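You operate a simulated robot arm through the tools that you are given. There is no shell and no other tool.

The job below is to be done with a simulated robot arm. You get a single attempt, and the scene is never put back.

## Task
Isolate the mains panel, pull the yellow plug from socket two, restore the mains.
Fine: isolator off and lock bolt home before the plug moves; plug into the black tray; lock bolt free, isolator on again. It stays on and the socket switches stay as they are; drop and damage nothing. Touch keys, switches and plugs with dry hands.

The check looks at the end state, three seconds after you hand in, the way a careful person would. Anything else that was tipped, shoved, dropped, spilled or broken makes it a failure.

## Robot
A 7-joint arm with a two-finger parallel gripper, fixed in place. Base frame: the origin is on the floor under the middle of its stand, x ahead of it, y to its left, z up; the work surface is at about z = 0.8. Units: m, degrees, N and s.
With the tool pointing down near the work surface it reaches from about 0.28 to 0.72 m from the base axis. Its first joint turns from -143.0 to 143.0 degrees. Payload 3 kg.
The TCP is the grasp point between the finger pads, 0.03 m short of the fingertips. In the tool frame z runs along the fingers and y along their closing line. Largest opening 0.094 m; finger width 0.028, thickness 0.01; the body of the gripper, 0.05 by 0.096 m, starts 0.055 m behind the TCP.
Orientation is told as [roll, pitch, yaw] about the base's x, y, z axes, in that order, counted from this pose: with the fingers straight down and closing along the base's y, the tool's x points along the base's -x, its y along +y and its z along -z.

## Interface
- The arm moves only by the tool drive_tool. Its argument "targets" is a list that holds one entry, the list of rows, each a list of 7 numbers: the closure, from 0 (fully open) to 1 (shut), then the shift along the base's x, y, z in units of 25 mm (1.0 is 25 mm), then the turn, a rotation vector about the base's x, y, z in units of 6 degrees (1.0 is 6 degrees). In form: [[[jaw, tx, ty, tz, ax, ay, az], ...]]. A call has 1 to 20 rows; each row shifts and turns the commanded pose from where the row before left it. A call with a number of a shift or a turn outside -1 to 1 is refused whole. Rows are played at 5 a second. More than 0.05 m and 8.6 degrees between two rows, or a gripper value outside its range, and nothing of the call is played. A pose out of reach is approached as far as the arm can. The call stops where the force on the tool passes 40 N (or 10 N more than at its start, if that is more) or the arm is blocked; 0.2 s more then pass. The fingers move at their own pace (about 0.045 m/s each) and stop on an object; they squeeze with about 35 N. The grip force told is the motor's: it shows also when the fingers shut on nothing. Time passes only in rows, and 0.2 s behind the last, so rows that do not move let the fingers close. The reply holds the time, the measured pose of the TCP, the force on the tool along the base axes, the opening and the grip force, in the units named above and with some noise, with the torque about the TCP (base axes, N m) and any sound that the robot's microphone picked up.
- Cameras (640 x 400 px; columns grow to the right, rows downward): "scene" is fixed at [0.4006, 0.4903, 1.7522]; the picture's right is [-0.99, 0.13, 0.00], its down [0.05, 0.36, -0.93] and it looks along [-0.12, -0.92, -0.37] (base axes); focal length 354 px, centre (320, 200). "wrist" rides on the gripper at [0.076, 0.014, -0.103] in the tool frame; the picture's right is [-0.18, 0.98, 0.00], its down [-0.75, -0.14, -0.64] and it looks along [-0.63, -0.12, 0.77] (tool axes); focal length 243 px, centre (320, 200). There is no depth. A picture from a camera that has moved, and an enlarged one, comes with that camera's place and axes in the base frame and with its lens. The place of the scene camera against the robot may be out by one fixed shift of up to 0.012 m in any direction.
- capture(camera): a new picture of that camera. The clock stands still meanwhile.
- lift_body(by): moves the trunk up (or, below 0, down) by that many m; the arm rides with it, the base frame stays. It gives what a move gives, with no picture.
- enlarge(camera, box): a new picture of the part [left, top, right, bottom] of that camera's present view, enlarged. The clock stands still meanwhile.
- job_done(): hands the job in; it is judged then, once.

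Nothing tells you positions but the pictures and the camera data. Unless the task says otherwise, let go and move clear before handing in.

The tools are called after "Emit:" as name(argument=value, ...) on one line, values as JSON. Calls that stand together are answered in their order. drive_tool: Moves the arm, as the interface text tells. Its arguments: {"type":"object","properties":{"targets":{"type":"array","items":{"type":"array","items":{"type":"array","items":{"type":"number"}}}}},"required":["targets"]} The other tools are called the same way: lift_body (by) moves the trunk up or down; capture (camera) takes a picture; enlarge (camera, box) takes an enlarged picture of a part of a camera's view; job_done () hands the job in.

At the start:

```text
t: 0.0
position: [-0.0683, -0.632, 1.2934]
orientation: [0.0, 0.0, 0.0]
force: [-0.5, -0.4, 0.4]
moment: [-0.05, 0.0, 0.03]
gripper_width: 0.0939
grip_force: 0.0
trunk travel left (down, up): [-0.275, 0.115]
```

scene: 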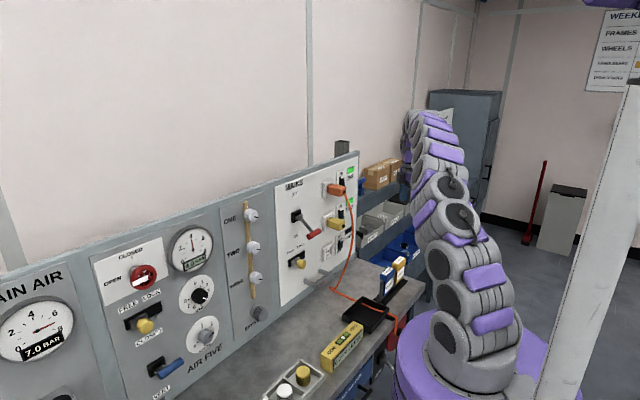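
wrist: 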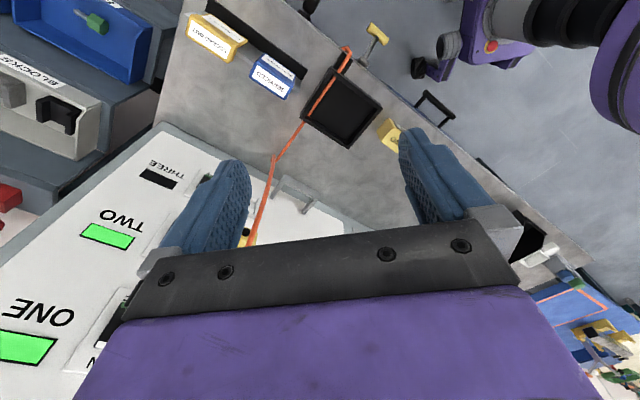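

I see a panel with a mains section (isolator with a red-tipped handle, yellow lock bolt, sockets with orange and yellow plugs) and a bench with a black tray. I'll first enlarge the mains section and bench to understand the layout before moving.

Emit:
enlarge(camera="scene", box=[260, 140, 420, 240])

Emit:
enlarge(camera="scene", box=[250, 220, 450, 400])

Emit:
enlarge(camera="scene", box=[260, 200, 380, 310])

Emit:
enlarge(camera="wrist", box=[0, 0, 420, 262])

```text
4.00 times, centred on (340, 190) of scene
camera zoom: at [0.4006, 0.4903, 1.7522], right [-0.99, 0.13, 0.0], down [0.05, 0.36, -0.93], along [-0.12, -0.92, -0.37], focal length 1414 px, centre (240, 240)
```

zoom: 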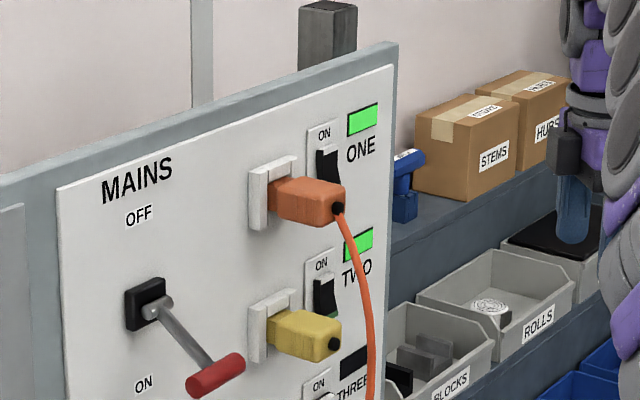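

```text
2.22 times, centred on (350, 310) of scene
camera zoom: at [0.4006, 0.4903, 1.7522], right [-0.99, 0.13, 0.0], down [0.05, 0.36, -0.93], along [-0.12, -0.92, -0.37], focal length 786 px, centre (253, -44)
```

zoom: 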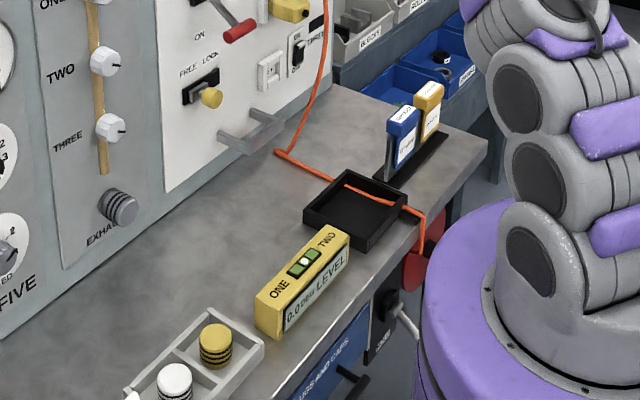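

```text
3.64 times, centred on (320, 255) of scene
camera zoom: at [0.4006, 0.4903, 1.7522], right [-0.99, 0.13, 0.0], down [0.05, 0.36, -0.93], along [-0.12, -0.92, -0.37], focal length 1286 px, centre (320, 0)
```

zoom: 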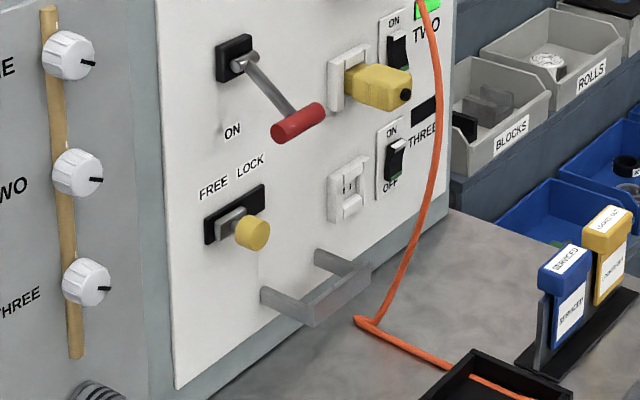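

```text
1.52 times, centred on (210, 131) of wrist
camera zoom: at [-0.1441, -0.6165, 1.395], right [0.18, 0.98, 0.0], down [0.75, -0.14, 0.64], along [0.63, -0.12, -0.77], focal length 370 px, centre (488, 305)
```

zoom: 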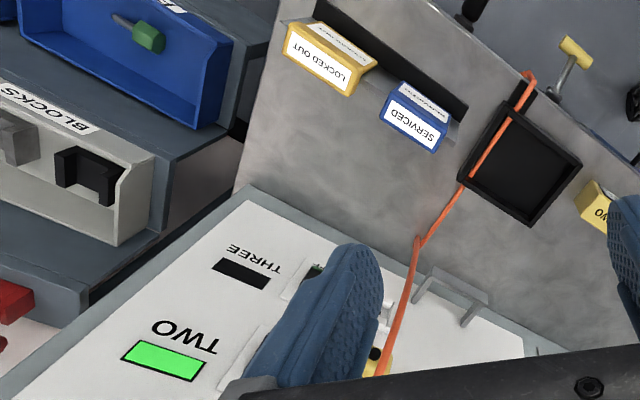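

The panel stands at roughly 45° to the base axes, its face about 0.76 m from the base axis. The mains section is at its right end: isolator ON (lever down), lock bolt at FREE, and the yellow plug in socket two with no cable. I'll yaw the tool first, in free air, so it can later be tilted to face the panel.

Emit:
drive_tool(targets=[[[0, 0, 0, 0, 0, 0, 0.9], [0, 0, 0, 0, 0, 0, 0.9], [0, 0, 0, 0, 0, 0, 0.9], [0, 0, 0, 0, 0, 0, 0.9], [0, 0, 0, 0, 0, 0, 0.9], [0, 0, 0, 0, 0, 0, 0.9], [0, 0, 0, 0, 0, 0, 0.9], [0, 0, 0, 0, 0, 0, 0.93]]])

Emit:
capture(camera="wrist")

```text
t: 1.8
position: [-0.0689, -0.6296, 1.2947]
orientation: [-0.1, 0.0, 43.4]
force: [0.0, 0.2, 0.2]
moment: [0.01, -0.01, 0.02]
gripper_width: 0.094
grip_force: 0.1
trunk travel left (down, up): [-0.275, 0.115]
```

```text
taken
camera wrist: at [-0.1335, -0.6696, 1.3968], right [-0.54, 0.84, 0.0], down [0.64, 0.42, 0.64], along [0.54, 0.35, -0.77], focal length 243 px, centre (320, 200)
```

wrist: 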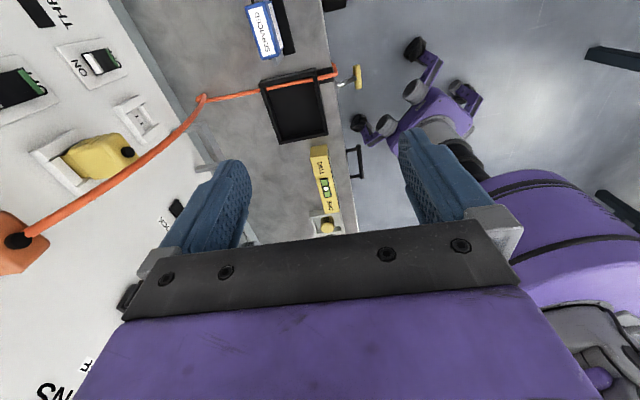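

The camera follows as computed and the tray, cable and sockets are visible. Now I tilt the tool 90° about the panel's horizontal axis so the fingers point at the panel, about 0.35 m clear of it.

Emit:
drive_tool(targets=[[[0, 0.2, 0.2, 0, -0.9, -0.86, 0], [0, 0.2, 0.2, 0, -0.9, -0.86, 0], [0, 0.2, 0.2, 0, -0.9, -0.86, 0], [0, 0.2, 0.2, 0, -0.9, -0.86, 0], [0, 0.2, 0.2, 0, -0.9, -0.86, 0], [0, 0.2, 0.2, 0, -0.9, -0.86, 0]]])

Emit:
capture(camera="scene")

Emit:
capture(camera="wrist")

```text
t: 3.2
position: [-0.0402, -0.5981, 1.2946]
orientation: [-45.1, -0.3, 43.4]
force: [-1.0, -0.5, 0.0]
moment: [0.03, -0.02, 0.04]
gripper_width: 0.094
grip_force: 0.0
trunk travel left (down, up): [-0.275, 0.115]
```

```text
taken
```

scene: 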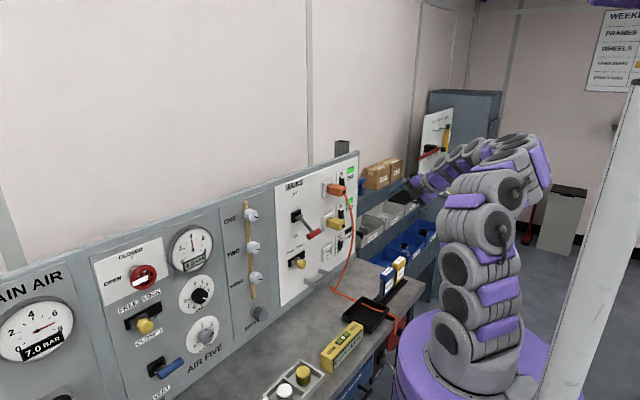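

```text
taken
camera wrist: at [-0.1522, -0.5898, 1.3564], right [-0.34, 0.63, -0.69], down [0.3, 0.77, 0.56], along [0.89, -0.02, -0.46], focal length 243 px, centre (320, 200)
```

wrist: 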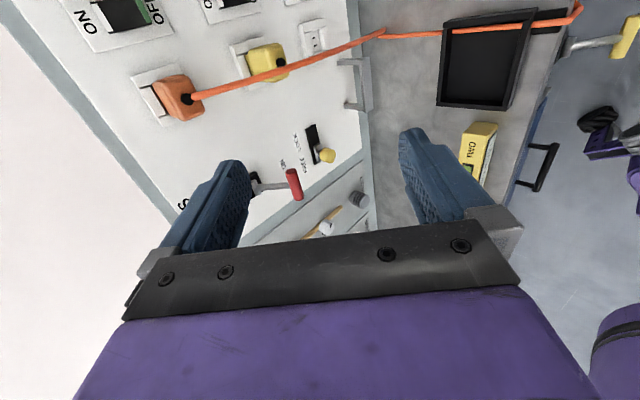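

The rotation works without problems. I continue the remaining 45° so the fingers point straight at the panel.

Emit:
drive_tool(targets=[[[0, 0.2, 0.2, 0, -0.9, -0.86, 0], [0, 0.2, 0.2, 0, -0.9, -0.86, 0], [0, 0.2, 0.2, 0, -0.9, -0.86, 0], [0, 0.2, 0.2, 0, -0.9, -0.86, 0], [0, 0.2, 0.2, 0, -0.9, -0.86, 0], [0, 0.2, 0.2, 0, -0.9, -0.86, 0]]])

Emit:
capture(camera="wrist")

Emit:
enlarge(camera="scene", box=[260, 140, 420, 240])

```text
t: 4.6
position: [0.0295, -0.5578, 1.4067]
orientation: [-69.8, -1.6, 41.9]
force: [0.1, 0.8, -0.2]
moment: [0.02, 0.03, 0.0]
gripper_width: 0.0939
grip_force: 0.0
out of reach, approached as far as the arm can: row 2, 3, 4, 5, 6
trunk travel left (down, up): [-0.275, 0.115]
```

```text
taken
camera wrist: at [-0.0964, -0.5327, 1.4262], right [-0.07, 0.39, -0.92], down [0.18, 0.91, 0.37], along [0.98, -0.14, -0.13], focal length 243 px, centre (320, 200)
```

wrist: 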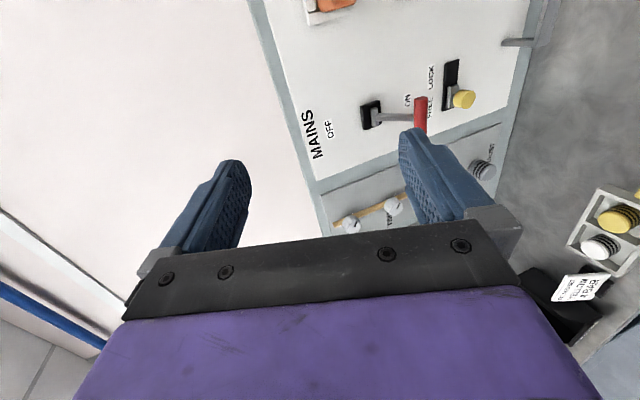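

```text
4.00 times, centred on (340, 190) of scene
camera zoom: at [0.4006, 0.4903, 1.7522], right [-0.99, 0.13, 0.0], down [0.05, 0.36, -0.93], along [-0.12, -0.92, -0.37], focal length 1414 px, centre (240, 240)
```

zoom: 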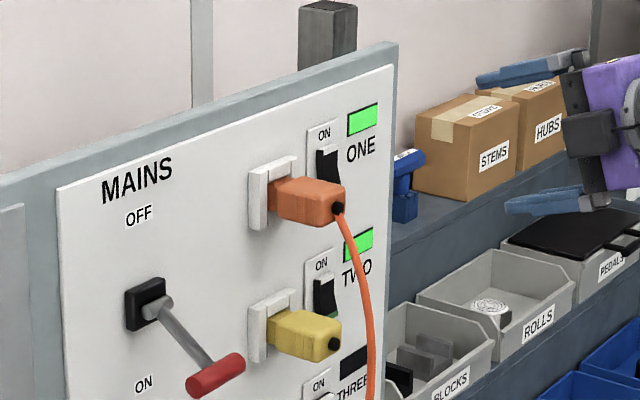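

The tool reached about 70° tilt before running out of reach this close to the base; farther out should be easier. I'll send a no-motion row to see where the command stands, and lower the trunk a bit if needed.

Emit:
drive_tool(targets=[[[0, 0.5, -0.5, 0, 0, 0, 0], [0, 0.5, -0.5, 0, 0, 0, 0]]])

```text
t: 5.2
position: [0.0529, -0.5851, 1.4053]
orientation: [-69.8, -1.7, 42.0]
force: [-0.8, 0.4, 0.3]
moment: [-0.03, -0.02, -0.05]
gripper_width: 0.094
grip_force: 0.1
trunk travel left (down, up): [-0.275, 0.115]
```

Commands restart from the measured pose. I move outward toward the panel (still about 0.2 m clear) and finish the tilt there.

Emit:
drive_tool(targets=[[[0, 0.8, -0.7, -0.5, 0, 0, 0], [0, 0.8, -0.7, -0.5, 0, 0, 0], [0, 0.6, -0.3, -0.5, -0.6, -0.56, 0], [0, 0.2, 0, -0.5, -0.6, -0.56, 0], [0, 0.2, 0, -0.5, -0.6, -0.56, 0], [0, 0, 0, -0.5, -0.5, -0.47, 0]]])

Emit:
capture(camera="wrist")

Emit:
capture(camera="scene")

```text
t: 6.6
position: [0.108, -0.6188, 1.4063]
orientation: [-71.1, -1.9, 41.8]
force: [-1.1, -0.3, 0.4]
moment: [-0.03, -0.01, -0.01]
gripper_width: 0.0939
grip_force: 0.0
out of reach, approached as far as the arm can: row 2, 3, 4, 5, 6
trunk travel left (down, up): [-0.275, 0.115]
```

```text
taken
camera wrist: at [-0.0166, -0.5931, 1.4224], right [-0.05, 0.38, -0.92], down [0.18, 0.91, 0.36], along [0.98, -0.15, -0.12], focal length 243 px, centre (320, 200)
```

wrist: 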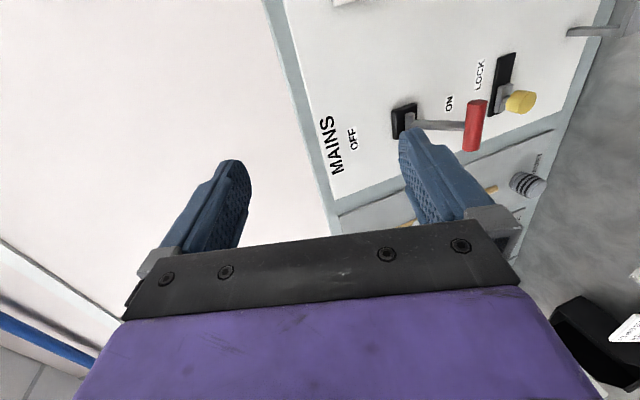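

```text
taken
```

scene: 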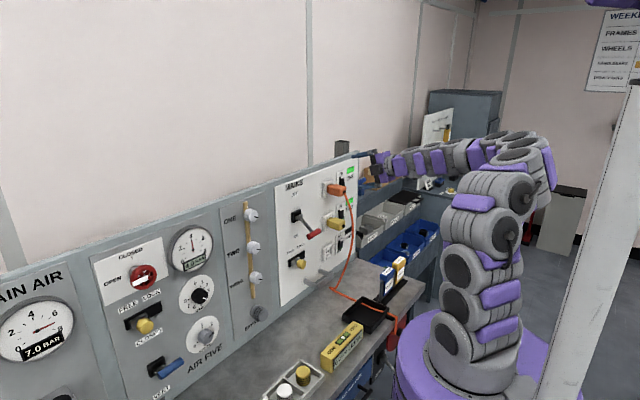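

The tool stays near z = 1.41 with about 19° of tilt missing, so the shoulder is too high for this work. The fittings sit at z ≈ 1.0–1.2, so I'll lower the trunk by 0.2 m with the hand about 0.2 m clear of the panel.

Emit:
lift_body(by=-0.2)

Emit:
capture(camera="scene")

Emit:
capture(camera="wrist")

```text
t: 8.8
position: [0.1082, -0.6195, 1.2053]
orientation: [-71.2, -1.8, 41.8]
force: [-0.6, 0.9, 0.0]
moment: [-0.01, 0.0, 0.02]
gripper_width: 0.0944
grip_force: 0.0
trunk travel left (down, up): [-0.075, 0.315]
```

```text
taken
```

scene: 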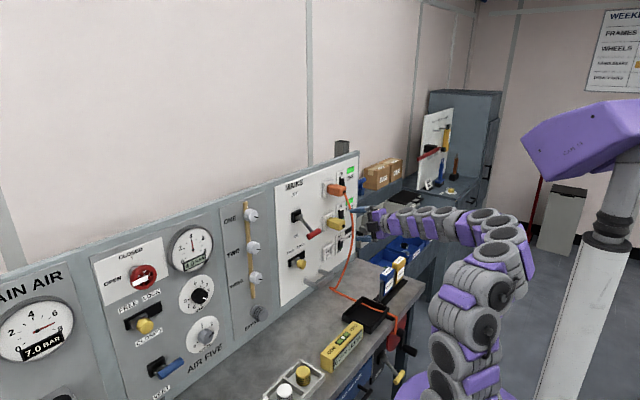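

```text
taken
camera wrist: at [-0.0165, -0.5924, 1.2228], right [-0.05, 0.38, -0.92], down [0.18, 0.91, 0.36], along [0.98, -0.15, -0.12], focal length 243 px, centre (320, 200)
```

wrist: 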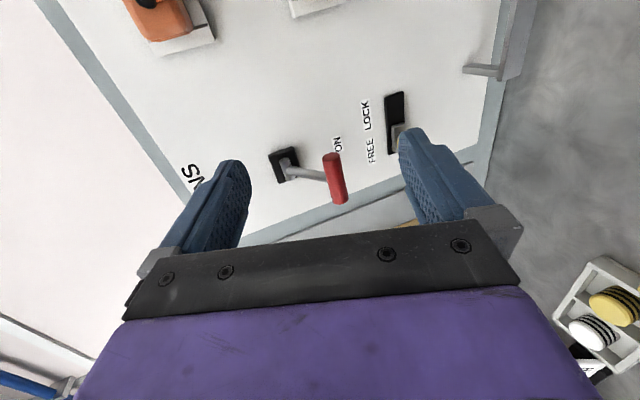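

The trunk lowered fine and the hand is now level with the mains fittings. I'll try completing the tilt here, letting the hand move slightly outward.

Emit:
drive_tool(targets=[[[0, 0, 0, 0, -0.6, -0.56, 0.1], [0, 0, 0, 0, -0.6, -0.56, 0.1], [0, 0, 0, 0, -0.6, -0.56, 0], [0, 0, 0, 0, -0.5, -0.47, 0]]])

Emit:
capture(camera="wrist")

Emit:
enlarge(camera="scene", box=[340, 160, 560, 320])

```text
t: 9.8
position: [0.1086, -0.6196, 1.2059]
orientation: [-71.1, -1.7, 41.8]
force: [0.9, -0.5, -0.6]
moment: [0.0, -0.04, 0.02]
gripper_width: 0.094
grip_force: 0.0
out of reach, approached as far as the arm can: row 1, 2, 3, 4
trunk travel left (down, up): [-0.075, 0.315]
```

```text
taken
camera wrist: at [-0.0166, -0.5925, 1.2226], right [-0.05, 0.38, -0.92], down [0.18, 0.91, 0.36], along [0.98, -0.15, -0.12], focal length 243 px, centre (320, 200)
```

wrist: 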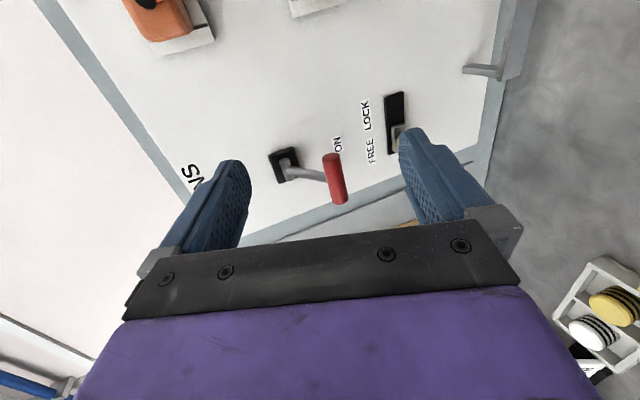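

```text
2.50 times, centred on (450, 240) of scene
camera zoom: at [0.4006, 0.4903, 1.7522], right [-0.99, 0.13, 0.0], down [0.05, 0.36, -0.93], along [-0.12, -0.92, -0.37], focal length 884 px, centre (-5, 100)
```

zoom: 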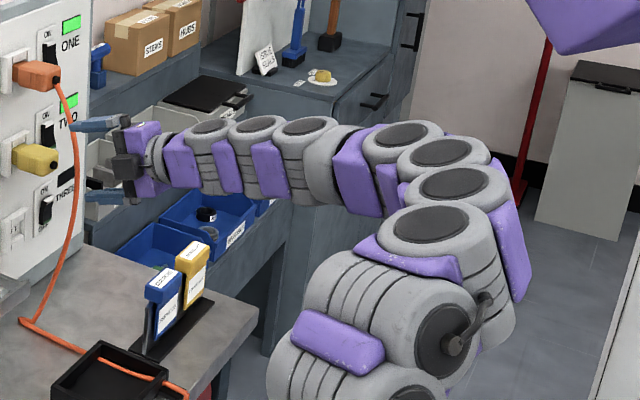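

The wrist looks nearly in line with the forearm, which may be a straight-wrist limit. I'll probe with small free-air motions (raise and tilt) to learn which direction frees the tilt.

Emit:
drive_tool(targets=[[[0, 0, 0, 0.8, -0.3, -0.28, 0], [0, 0, 0, 0.8, -0.3, -0.28, 0], [0, 0, 0, 0.8, -0.3, -0.28, 0]]])

```text
t: 10.6
position: [0.1116, -0.6162, 1.2802]
orientation: [-78.0, -2.0, 41.9]
force: [-0.8, 0.5, 0.8]
moment: [0.03, 0.02, 0.03]
gripper_width: 0.0942
grip_force: 0.1
out of reach, approached as far as the arm can: row 2, 3
trunk travel left (down, up): [-0.075, 0.315]
```

Raising by 75 mm gained 7° of tilt, so the wrist is straight and can't bend upward directly. I'll go around it: bend sideways (yaw), tilt up, lower, then yaw back.

Emit:
drive_tool(targets=[[[0, -0.2, 0.2, 0, 0, 0, 1.0], [0, -0.2, 0.2, 0, 0, 0, 1.0], [0, -0.2, 0.2, 0, 0, 0, 1.0], [0, -0.2, 0.2, 0, 0, 0, 1.0]]])

Emit:
drive_tool(targets=[[[0, 0, 0, 0, -0.4, -0.8, 0], [0, 0, 0, 0, -0.4, -0.8, 0], [0, 0, 0, 0, -0.3, -0.6, 0]]])

```text
t: 11.6
position: [0.0998, -0.5954, 1.3273]
orientation: [-78.2, -2.3, 66.0]
force: [0.5, -0.1, -0.4]
moment: [-0.01, 0.01, 0.0]
gripper_width: 0.0939
grip_force: 0.1
out of reach, approached as far as the arm can: row 1, 2, 3, 4
trunk travel left (down, up): [-0.075, 0.315]
```

```text
t: 12.4
position: [0.0997, -0.614, 1.42]
orientation: [-92.9, -1.6, 66.4]
force: [0.4, 0.3, -0.5]
moment: [0.01, -0.01, -0.04]
gripper_width: 0.0939
grip_force: 0.1
out of reach, approached as far as the arm can: row 1, 2, 3
trunk travel left (down, up): [-0.075, 0.315]
```

Orientation is being held at the cost of height. Now I try lowering straight down to see how far it goes at this orientation.

Emit:
drive_tool(targets=[[[0, 0, 0, -0.8, 0, 0, 0], [0, 0, 0, -0.8, 0, 0, 0], [0, 0, 0, -0.8, 0, 0, 0], [0, 0, 0, -0.8, 0, 0, 0]]])

Emit:
enlarge(camera="scene", box=[340, 130, 560, 400])

Emit:
capture(camera="wrist")

```text
t: 13.4
position: [0.0898, -0.6521, 1.3867]
orientation: [-93.1, -1.3, 66.5]
force: [0.0, -0.3, -0.7]
moment: [-0.01, 0.0, 0.03]
gripper_width: 0.094
grip_force: 0.1
out of reach, approached as far as the arm can: row 1, 2, 3, 4
trunk travel left (down, up): [-0.075, 0.315]
```

```text
1.48 times, centred on (450, 265) of scene
camera zoom: at [0.4006, 0.4903, 1.7522], right [-0.99, 0.13, 0.0], down [0.05, 0.36, -0.93], along [-0.12, -0.92, -0.37], focal length 524 px, centre (127, 104)
```

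zoom: 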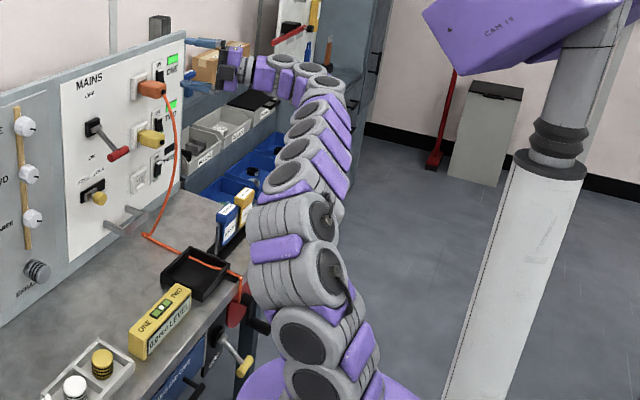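

```text
taken
camera wrist: at [-0.0337, -0.6801, 1.3644], right [0.13, 0.17, -0.98], down [-0.3, 0.95, 0.12], along [0.95, 0.27, 0.18], focal length 243 px, centre (320, 200)
```

wrist: 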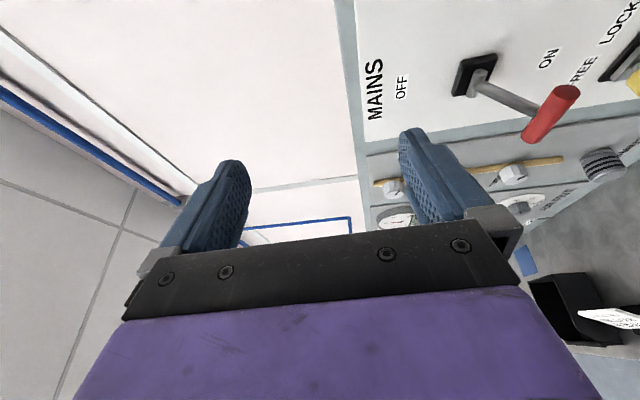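

The arm seems held by some joint limit. I'll test whether flange roll is what blocks by rolling the tool about its own pointing axis toward the camera-below orientation, then lowering.

Emit:
drive_tool(targets=[[[0, 0, 0, 0, 0.91, -0.4, 0], [0, 0, 0, 0, 0.91, -0.4, 0], [0, 0, 0, 0, 0.91, -0.4, 0], [0, 0, 0, 0, 0.91, -0.4, 0]]])

Emit:
drive_tool(targets=[[[0, 0, 0, -0.8, 0, 0, 0], [0, 0, 0, -0.8, 0, 0, 0]]])

```text
t: 14.4
position: [0.0884, -0.6513, 1.3865]
orientation: [-93.3, -25.2, 66.4]
force: [0.5, 0.3, -0.9]
moment: [-0.01, 0.01, 0.02]
gripper_width: 0.0941
grip_force: 0.1
trunk travel left (down, up): [-0.075, 0.315]
```

```text
t: 15.0
position: [0.0888, -0.6517, 1.3464]
orientation: [-93.4, -25.1, 66.4]
force: [-1.3, 0.0, 0.0]
moment: [0.0, -0.01, 0.01]
gripper_width: 0.0941
grip_force: 0.1
trunk travel left (down, up): [-0.075, 0.315]
```

Rolling freed it: flange roll was the limit. I'll continue rolling the tool toward camera-below, yaw back to face the panel squarely, and come down gently, still about 0.2 m from the panel.

Emit:
drive_tool(targets=[[[0, 0, 0, 0, 0.91, -0.4, 0], [0, 0, 0, 0, 0.91, -0.4, 0], [0, 0, 0, 0, 0.91, -0.4, 0], [0, 0, 0, -0.3, 0.91, -0.4, 0], [0, 0, 0, -0.3, 0.91, -0.4, 0], [0, 0, 0, -0.3, 0.91, -0.4, 0], [0, 0, 0, -0.3, 0.91, -0.4, 0], [0, 0, 0, -0.3, 0.91, -0.4, 0], [0, 0, 0, -0.3, 0.91, -0.4, 0], [0, 0, 0, -0.3, 0.91, -0.4, 0], [0, 0, 0, -0.3, 0.91, -0.4, 0], [0, -0.2, 0.2, -0.3, 0, 0, -0.96], [0, -0.2, 0.2, -0.3, 0, 0, -0.96], [0, -0.2, 0.2, -0.3, 0, 0, -0.96], [0, -0.2, 0.2, -0.3, 0, 0, -0.96]]])

Emit:
capture(camera="wrist")

Emit:
capture(camera="scene")

```text
t: 18.2
position: [0.0692, -0.6305, 1.2581]
orientation: [95.8, -89.3, -145.9]
force: [1.0, -0.3, 0.1]
moment: [0.01, 0.0, 0.01]
gripper_width: 0.0938
grip_force: 0.0
trunk travel left (down, up): [-0.075, 0.315]
```

```text
taken
camera wrist: at [0.0147, -0.5402, 1.1804], right [0.75, 0.63, 0.2], down [-0.53, 0.4, 0.75], along [0.39, -0.67, 0.63], focal length 243 px, centre (320, 200)
```

wrist: 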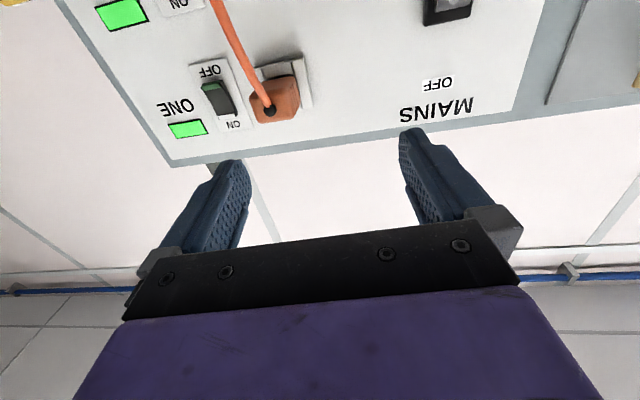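

```text
taken
```

scene: 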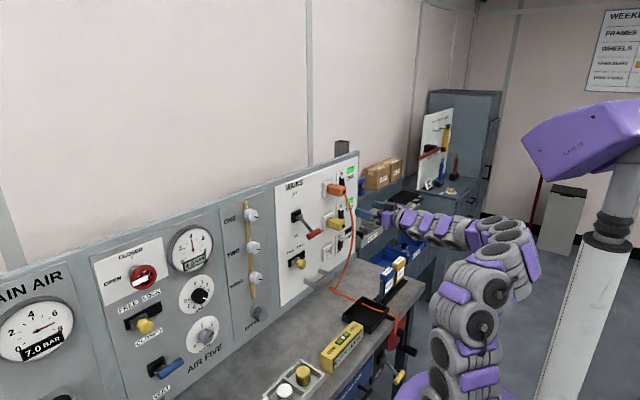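

The camera-below orientation works and the arm is free. From two wrist views I triangulate the red bar at about (0.267, -0.654, 1.161), the pivot at (0.330, -0.716, 1.207), and the lock slot at (0.324, -0.715, 1.027). Next I roll on to fingers closing vertically with the camera on the left.

Emit:
drive_tool(targets=[[[0, 0, 0, 0, 0.64, -0.767, 0], [0, 0, 0, 0, 0.64, -0.767, 0], [0, 0, 0, 0, 0.64, -0.767, 0], [0, 0, 0, 0, 0.64, -0.767, 0], [0, 0, 0, 0, 0.64, -0.767, 0], [0, 0, 0, 0, 0.64, -0.767, 0], [0, 0, 0, 0, 0.64, -0.767, 0], [0, 0, 0, 0, 0.64, -0.767, 0], [0, 0, 0, 0, 0.64, -0.767, 0], [0, 0, 0, 0, 0.64, -0.767, 0], [0, 0, 0, 0, 0.64, -0.767, 0], [0, 0, 0, 0, 0.64, -0.767, 0], [0, 0, 0, 0, 0.64, -0.767, 0], [0, 0, 0, 0, 0.64, -0.767, 0], [0, 0, 0, 0, 0.64, -0.767, 0]]])

Emit:
capture(camera="wrist")

Emit:
capture(camera="scene")

```text
t: 21.4
position: [0.0663, -0.6313, 1.2563]
orientation: [90.0, 0.7, -140.4]
force: [0.2, 0.7, -1.1]
moment: [0.01, 0.03, -0.02]
gripper_width: 0.0942
grip_force: 0.0
trunk travel left (down, up): [-0.075, 0.315]
```

```text
taken
camera wrist: at [0.0601, -0.502, 1.2709], right [-0.15, -0.12, 0.98], down [-0.99, 0.01, -0.15], along [0.01, -0.99, -0.12], focal length 243 px, centre (320, 200)
```

wrist: 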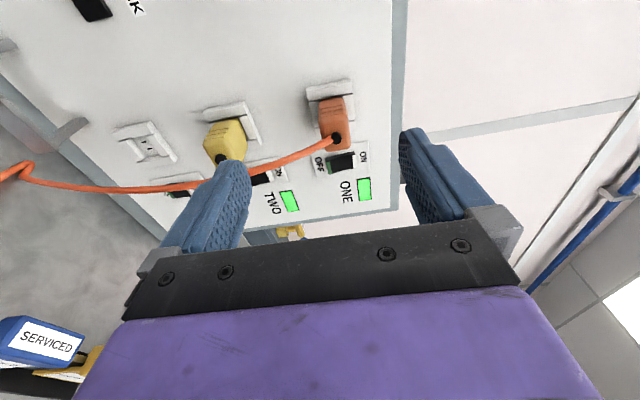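

```text
taken
```

scene: 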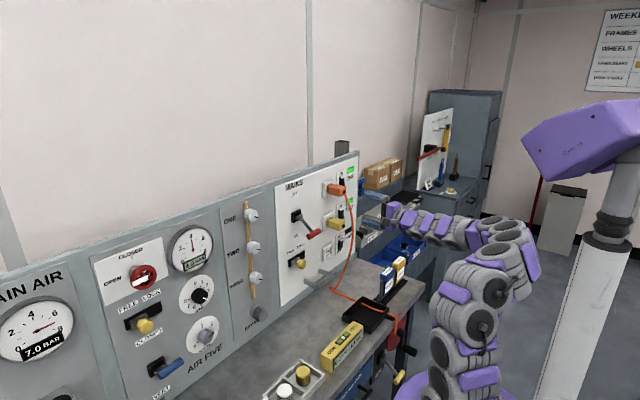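

Vertical-closing with the camera on the left is fully reachable. From this view the sockets are about 0.15 m apart (socket two near (0.20, -0.85, 1.11)). I'll shift left in front of the isolator, squaring up the yaw, still about 0.15 m off the lever.

Emit:
drive_tool(targets=[[[0, 0.7, 0.66, -0.6, 0, 0, 0.13], [0, 0.7, 0.66, -0.6, 0, 0, 0.13], [0, 0.7, 0.66, -0.6, 0, 0, 0.13], [0, 0.7, 0.66, -0.6, 0, 0, 0.13], [0, 0.7, 0.66, -0.6, 0, 0, 0.13]]])

Emit:
capture(camera="wrist")

Emit:
enlarge(camera="scene", box=[270, 150, 430, 250])

```text
t: 22.6
position: [0.1569, -0.5481, 1.1818]
orientation: [89.9, 0.5, -136.3]
force: [-0.6, 0.3, -0.5]
moment: [0.0, -0.01, 0.04]
gripper_width: 0.094
grip_force: 0.1
trunk travel left (down, up): [-0.075, 0.315]
```

```text
taken
camera wrist: at [0.141, -0.4199, 1.1959], right [-0.14, -0.13, 0.98], down [-0.99, -0.05, -0.15], along [0.07, -0.99, -0.12], focal length 243 px, centre (320, 200)
```

wrist: 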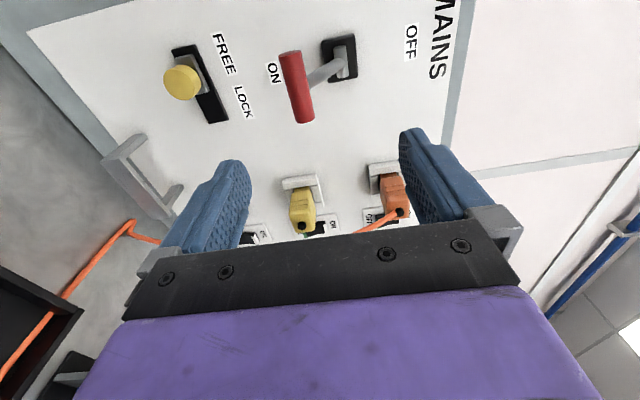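

```text
4.00 times, centred on (350, 200) of scene
camera zoom: at [0.4006, 0.4903, 1.7522], right [-0.99, 0.13, 0.0], down [0.05, 0.36, -0.93], along [-0.12, -0.92, -0.37], focal length 1414 px, centre (200, 200)
```

zoom: 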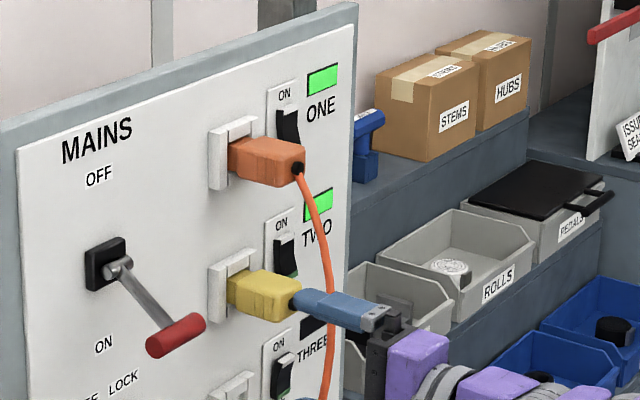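

I now have a clear wrist view: red bar about 60 mm long centred at s≈0.25 along the panel, about 0.10 m out and at z≈1.16; OFF is up, ON is down; the lock knob is at FREE. I approach the bar with open fingers straddling it, offset to its right half so they clear the rod.

Emit:
drive_tool(targets=[[[0, 0.583, -0.811, -0.223, 0, 0, 0], [0, 0.583, -0.811, -0.223, 0, 0, 0], [0, 0.583, -0.811, -0.223, 0, 0, 0], [0, 0.583, -0.811, -0.223, 0, 0, 0]]])

Emit:
capture(camera="wrist")

Emit:
enlarge(camera="scene", box=[270, 170, 430, 270])

```text
t: 23.6
position: [0.2145, -0.63, 1.1593]
orientation: [90.1, 0.6, -136.4]
force: [0.3, 0.1, 0.2]
moment: [-0.02, 0.01, -0.01]
gripper_width: 0.094
grip_force: 0.1
trunk travel left (down, up): [-0.075, 0.315]
```

```text
taken
camera wrist: at [0.1986, -0.503, 1.1735], right [-0.14, -0.13, 0.98], down [-0.99, -0.05, -0.15], along [0.07, -0.99, -0.12], focal length 243 px, centre (320, 200)
```

wrist: 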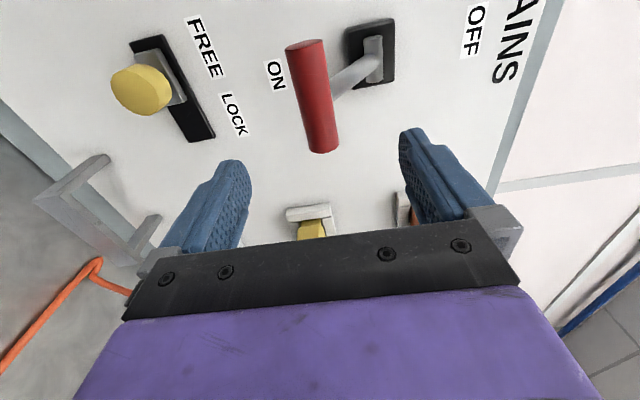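

```text
4.00 times, centred on (350, 220) of scene
camera zoom: at [0.4006, 0.4903, 1.7522], right [-0.99, 0.13, 0.0], down [0.05, 0.36, -0.93], along [-0.12, -0.92, -0.37], focal length 1414 px, centre (200, 120)
```

zoom: 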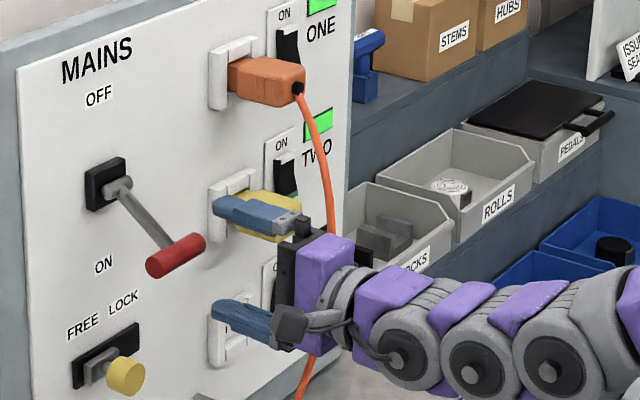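

The bar's right half lines up between the fingers. I advance 55 mm so the bar sits between the finger pads, then check.

Emit:
drive_tool(targets=[[[0, 0.5, -0.53, 0.04, 0, 0, 0], [0, 0.5, -0.53, 0.04, 0, 0, 0], [0, 0.5, -0.53, 0.04, 0, 0, 0]]])

Emit:
capture(camera="wrist")

Emit:
enlarge(camera="scene", box=[270, 170, 430, 270])

```text
t: 24.4
position: [0.2514, -0.6719, 1.1608]
orientation: [90.0, 0.6, -136.5]
force: [-0.2, 0.6, 0.0]
moment: [0.0, -0.01, -0.02]
gripper_width: 0.0941
grip_force: 0.1
trunk travel left (down, up): [-0.075, 0.315]
```

```text
taken
camera wrist: at [0.2369, -0.5427, 1.176], right [-0.14, -0.13, 0.98], down [-0.99, -0.05, -0.15], along [0.07, -0.99, -0.12], focal length 243 px, centre (320, 200)
```

wrist: 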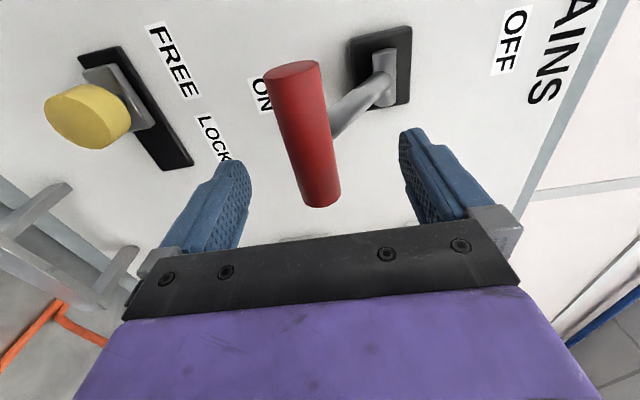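

```text
4.00 times, centred on (350, 220) of scene
camera zoom: at [0.4006, 0.4903, 1.7522], right [-0.99, 0.13, 0.0], down [0.05, 0.36, -0.93], along [-0.12, -0.92, -0.37], focal length 1414 px, centre (200, 120)
```

zoom: 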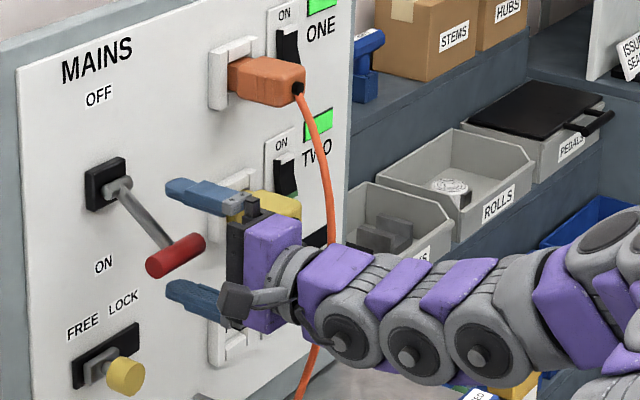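

The bar is now between the pads, slightly toward the palm. I nudge 5 mm left, back off 4 mm, and narrow the jaw to about 40 mm to cage the bar without squeezing it.

Emit:
drive_tool(targets=[[[0.3, 0.04, 0.25, 0, 0, 0, 0], [0.5, 0, 0, 0, 0, 0, 0], [0.57, 0, 0, 0, 0, 0, 0], [0.57, 0, 0, 0, 0, 0, 0]]])

Emit:
capture(camera="wrist")

Emit:
enlarge(camera="scene", box=[270, 190, 350, 240])

```text
t: 25.4
position: [0.2517, -0.6651, 1.1612]
orientation: [90.0, 0.6, -136.4]
force: [0.7, 0.0, -0.2]
moment: [-0.01, -0.01, -0.01]
gripper_width: 0.0403
grip_force: 0.0
trunk travel left (down, up): [-0.075, 0.315]
```

```text
taken
camera wrist: at [0.2379, -0.5357, 1.1765], right [-0.14, -0.13, 0.98], down [-0.99, -0.05, -0.15], along [0.07, -0.99, -0.12], focal length 243 px, centre (320, 200)
```

wrist: 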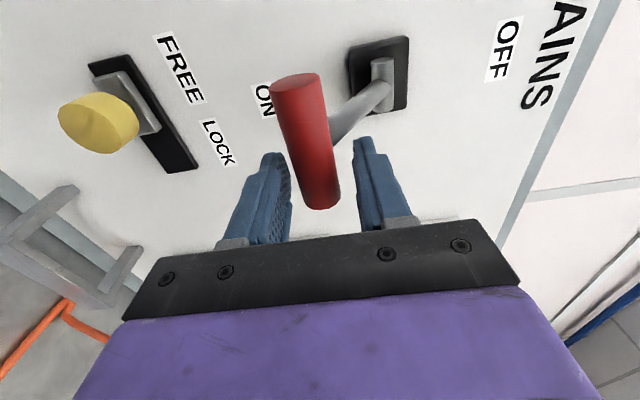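

```text
8.00 times, centred on (310, 215) of scene
camera zoom: at [0.4006, 0.4903, 1.7522], right [-0.99, 0.13, 0.0], down [0.05, 0.36, -0.93], along [-0.12, -0.92, -0.37], focal length 2828 px, centre (400, 80)
```

zoom: 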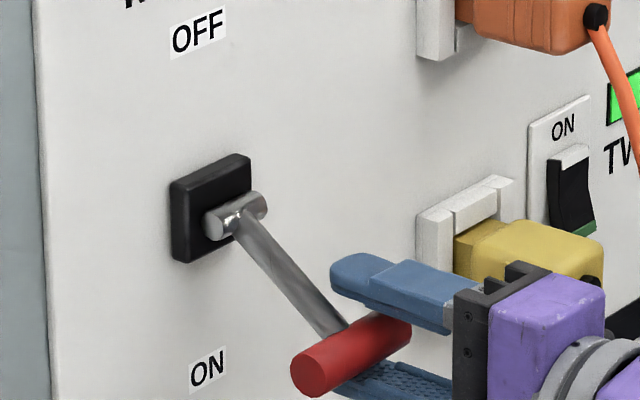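

The red bar is caged between the fingers with no contact. I now push it upward toward OFF in small steps, watching the force.

Emit:
drive_tool(targets=[[[0.57, -0.05, 0.055, 0.4, 0, 0, 0], [0.57, -0.05, 0.055, 0.4, 0, 0, 0], [0.57, -0.05, 0.055, 0.4, 0, 0, 0], [0.57, -0.05, 0.055, 0.4, 0, 0, 0]]])

Emit:
capture(camera="wrist")

```text
t: 26.4
position: [0.2495, -0.658, 1.203]
orientation: [90.0, 0.6, -136.3]
force: [-0.5, -0.3, -0.8]
moment: [-0.05, -0.05, 0.0]
gripper_width: 0.041
grip_force: 0.9
trunk travel left (down, up): [-0.075, 0.315]
```

```text
taken
camera wrist: at [0.2326, -0.5301, 1.2174], right [-0.14, -0.13, 0.98], down [-0.99, -0.05, -0.15], along [0.07, -0.99, -0.12], focal length 243 px, centre (320, 200)
```

wrist: 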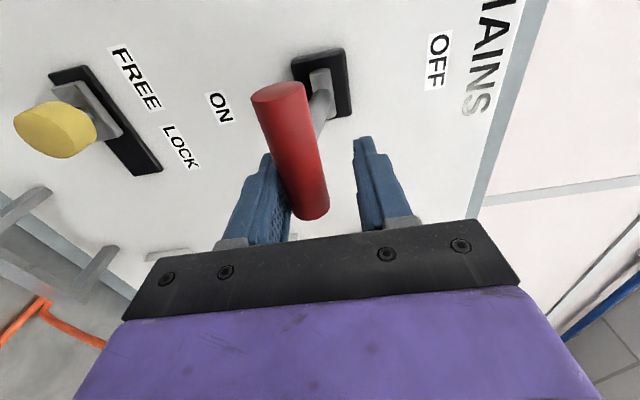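

The lever is following the lower finger with little force. I continue upward.

Emit:
drive_tool(targets=[[[0.57, -0.03, 0.03, 0.4, 0, 0, 0], [0.57, 0, 0, 0.4, 0, 0, 0], [0.57, 0.03, -0.03, 0.4, 0, 0, 0], [0.57, 0.05, -0.05, 0.4, 0, 0, 0]]])

Emit:
capture(camera="wrist")

Emit:
enlarge(camera="scene", box=[270, 170, 350, 220])

```text
t: 27.4
position: [0.2489, -0.6584, 1.2422]
orientation: [90.0, 0.7, -136.3]
force: [0.6, -1.1, -1.9]
moment: [-0.02, 0.0, 0.04]
gripper_width: 0.0409
grip_force: 0.3
trunk travel left (down, up): [-0.075, 0.315]
```

```text
taken
camera wrist: at [0.2334, -0.5302, 1.2569], right [-0.14, -0.13, 0.98], down [-0.99, -0.06, -0.15], along [0.07, -0.99, -0.12], focal length 243 px, centre (320, 200)
```

wrist: 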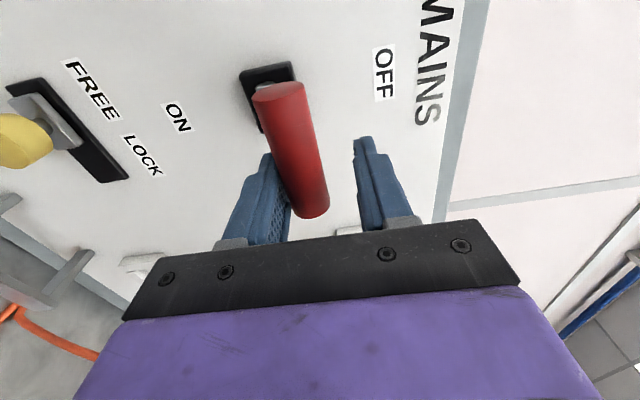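

```text
8.00 times, centred on (310, 195) of scene
camera zoom: at [0.4006, 0.4903, 1.7522], right [-0.99, 0.13, 0.0], down [0.05, 0.36, -0.93], along [-0.12, -0.92, -0.37], focal length 2828 px, centre (400, 240)
```

zoom: 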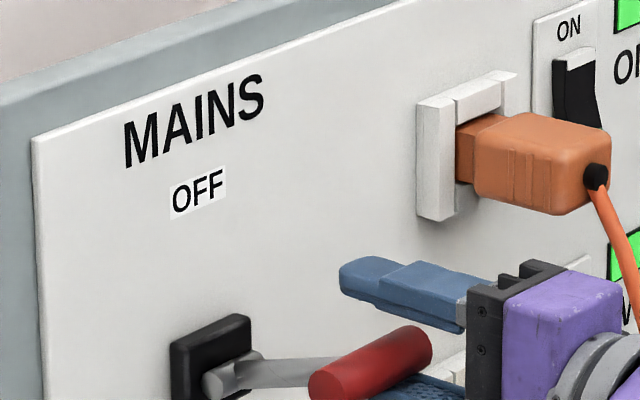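

Lever is just above horizontal. I continue toward OFF in smaller steps, expecting the stop at roughly z ≈ 1.26.

Emit:
drive_tool(targets=[[[0.57, 0.05, -0.05, 0.3, 0, 0, 0], [0.57, 0.05, -0.05, 0.3, 0, 0, 0], [0.57, 0.05, -0.05, 0.3, 0, 0, 0]]])

Emit:
enlarge(camera="scene", box=[270, 150, 390, 225])

Emit:
capture(camera="wrist")

```text
t: 28.2
position: [0.2509, -0.6646, 1.2651]
orientation: [89.9, 0.6, -136.3]
force: [-0.7, -0.2, -0.3]
moment: [0.0, -0.02, 0.07]
gripper_width: 0.0407
grip_force: 0.2
trunk travel left (down, up): [-0.075, 0.315]
```

```text
5.33 times, centred on (330, 188) of scene
camera zoom: at [0.4006, 0.4903, 1.7522], right [-0.99, 0.13, 0.0], down [0.05, 0.36, -0.93], along [-0.12, -0.92, -0.37], focal length 1886 px, centre (267, 267)
```

zoom: 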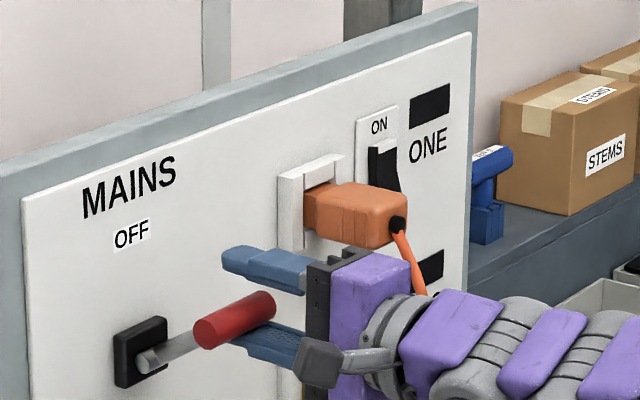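

```text
taken
camera wrist: at [0.2361, -0.5347, 1.2789], right [-0.14, -0.13, 0.98], down [-0.99, -0.05, -0.15], along [0.07, -0.99, -0.12], focal length 243 px, centre (320, 200)
```

wrist: 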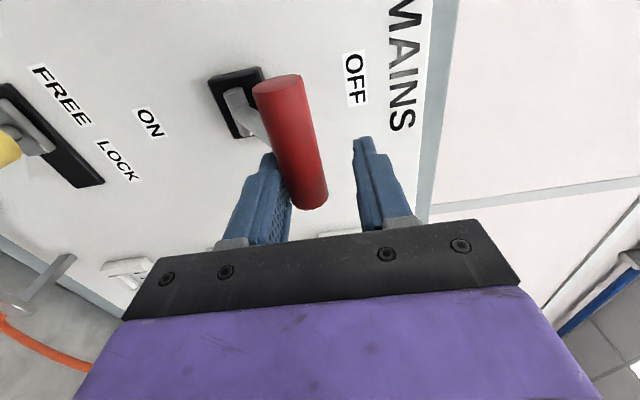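

The green lights have gone dark, so the isolator has switched. I push on gently to its end stop so it is fully OFF.

Emit:
drive_tool(targets=[[[0.57, 0.04, -0.04, 0.25, 0, 0, 0], [0.57, 0.04, -0.04, 0.25, 0, 0, 0], [0.57, 0.04, -0.04, 0.25, 0, 0, 0]]])

Emit:
capture(camera="wrist")

Emit:
enlarge(camera="scene", box=[270, 150, 390, 225])

```text
t: 28.9
position: [0.2524, -0.6631, 1.2746]
orientation: [89.4, 0.8, -136.5]
force: [-13.1, 15.9, -28.2]
moment: [0.16, 0.82, -0.15]
gripper_width: 0.0563
grip_force: 14.3
trunk travel left (down, up): [-0.075, 0.315]
stopped in row 3: the force on the tool passed its limit at 44 N (the readings are from after the stop); the commanded pose is now the measured one
```

```text
taken
camera wrist: at [0.2376, -0.5358, 1.2913], right [-0.13, -0.14, 0.98], down [-0.99, -0.05, -0.14], along [0.07, -0.99, -0.13], focal length 243 px, centre (320, 200)
```

wrist: 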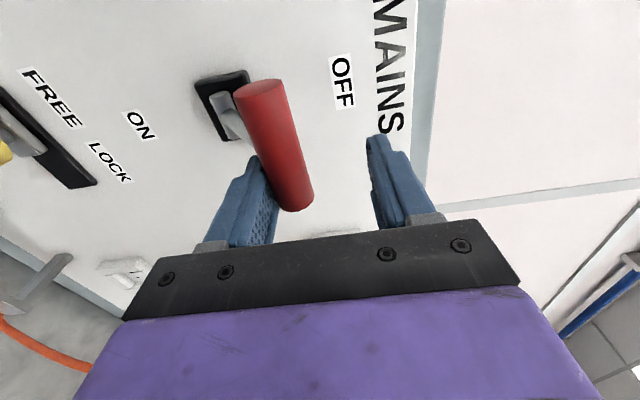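

```text
5.33 times, centred on (330, 188) of scene
camera zoom: at [0.4006, 0.4903, 1.7522], right [-0.99, 0.13, 0.0], down [0.05, 0.36, -0.93], along [-0.12, -0.92, -0.37], focal length 1886 px, centre (267, 267)
```

zoom: 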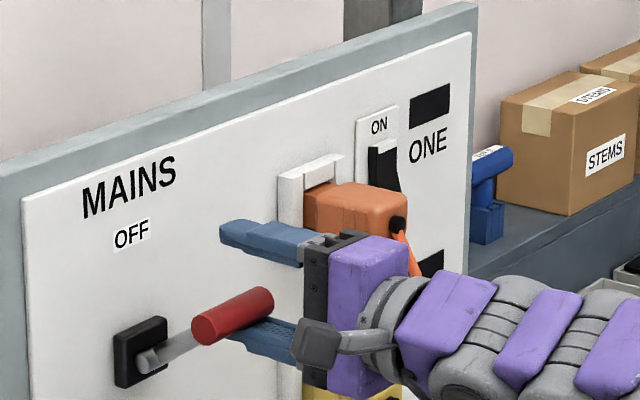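

The isolator is firmly on its OFF stop. I open the fingers, centre on the bar, and withdraw straight out.

Emit:
drive_tool(targets=[[[0.2, 0, 0, 0, 0, 0, 0], [0, 0, 0, -0.3, 0, 0, 0], [0, 0, 0, -0.3, 0, 0, 0], [0, -0.5, 0.53, 0, 0, 0, 0], [0, -0.73, 0.77, 0, 0, 0, 0], [0, -0.73, 0.77, 0, 0, 0, 0], [0, -0.73, 0.77, 0, 0, 0, 0]]])

Emit:
capture(camera="wrist")

Emit:
enlarge(camera="scene", box=[270, 150, 390, 225])

```text
t: 30.6
position: [0.1859, -0.5934, 1.2645]
orientation: [89.7, 0.4, -136.3]
force: [0.2, -0.1, -0.2]
moment: [0.01, -0.03, 0.01]
gripper_width: 0.0942
grip_force: 0.1
trunk travel left (down, up): [-0.075, 0.315]
```

```text
taken
camera wrist: at [0.1714, -0.4648, 1.2789], right [-0.14, -0.14, 0.98], down [-0.99, -0.05, -0.15], along [0.07, -0.99, -0.13], focal length 243 px, centre (320, 200)
```

wrist: 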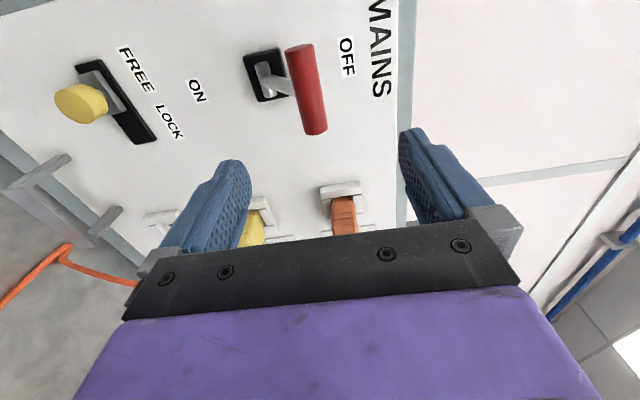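

```text
5.33 times, centred on (330, 188) of scene
camera zoom: at [0.4006, 0.4903, 1.7522], right [-0.99, 0.13, 0.0], down [0.05, 0.36, -0.93], along [-0.12, -0.92, -0.37], focal length 1886 px, centre (267, 267)
```

zoom: 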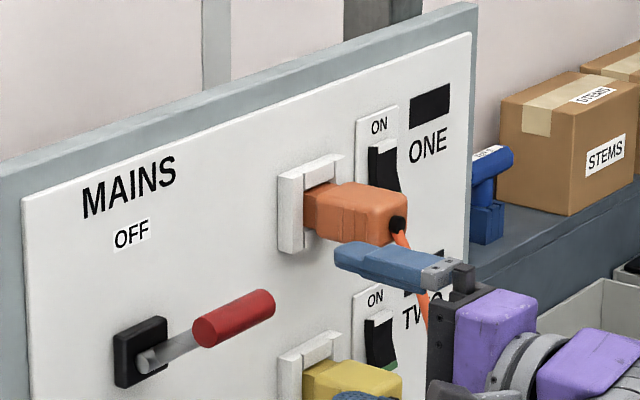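

The lever stays up at OFF and the lights are dark. The lock knob triangulates to about s≈0.228, 0.06 m out, z≈1.026, at the FREE end. I move down in front of it with open fingers.

Emit:
drive_tool(targets=[[[0, 0.2, 0.1, -0.8, 0, 0, 0], [0, 0.2, 0.1, -0.8, 0, 0, 0], [0, 0.2, 0.1, -0.8, 0, 0, 0], [0, 0.2, 0.1, -0.8, 0, 0, 0], [0, 0.2, 0.1, -0.8, 0, 0, 0], [0, 0.2, 0.1, -0.8, 0, 0, 0], [0, 0.2, 0.1, -0.8, 0, 0, 0], [0, 0.2, 0.1, -0.8, 0, 0, 0], [0, 0.2, 0, -0.8, 0, 0, 0], [0, 0.2, 0, -0.8, 0, 0, 0], [0, 0.2, 0, -0.8, 0, 0, 0], [0, 0.2, 0, -0.74, 0, 0, 0]]])

Emit:
capture(camera="wrist")

Emit:
capture(camera="scene")

```text
t: 33.1
position: [0.2486, -0.5733, 1.0246]
orientation: [89.6, 0.6, -136.4]
force: [-0.1, 0.1, -0.4]
moment: [0.03, 0.0, -0.01]
gripper_width: 0.0938
grip_force: 0.0
trunk travel left (down, up): [-0.075, 0.315]
```

```text
taken
camera wrist: at [0.2331, -0.4449, 1.0397], right [-0.14, -0.14, 0.98], down [-0.99, -0.05, -0.15], along [0.07, -0.99, -0.13], focal length 243 px, centre (320, 200)
```

wrist: 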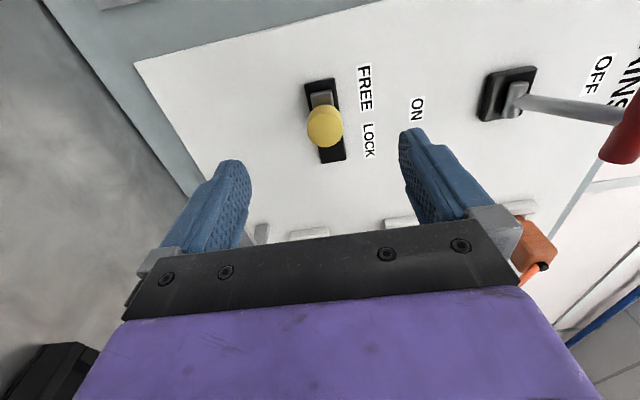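

```text
taken
```

scene: 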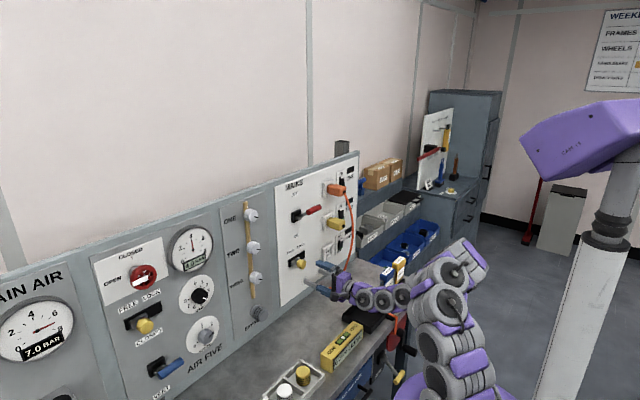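

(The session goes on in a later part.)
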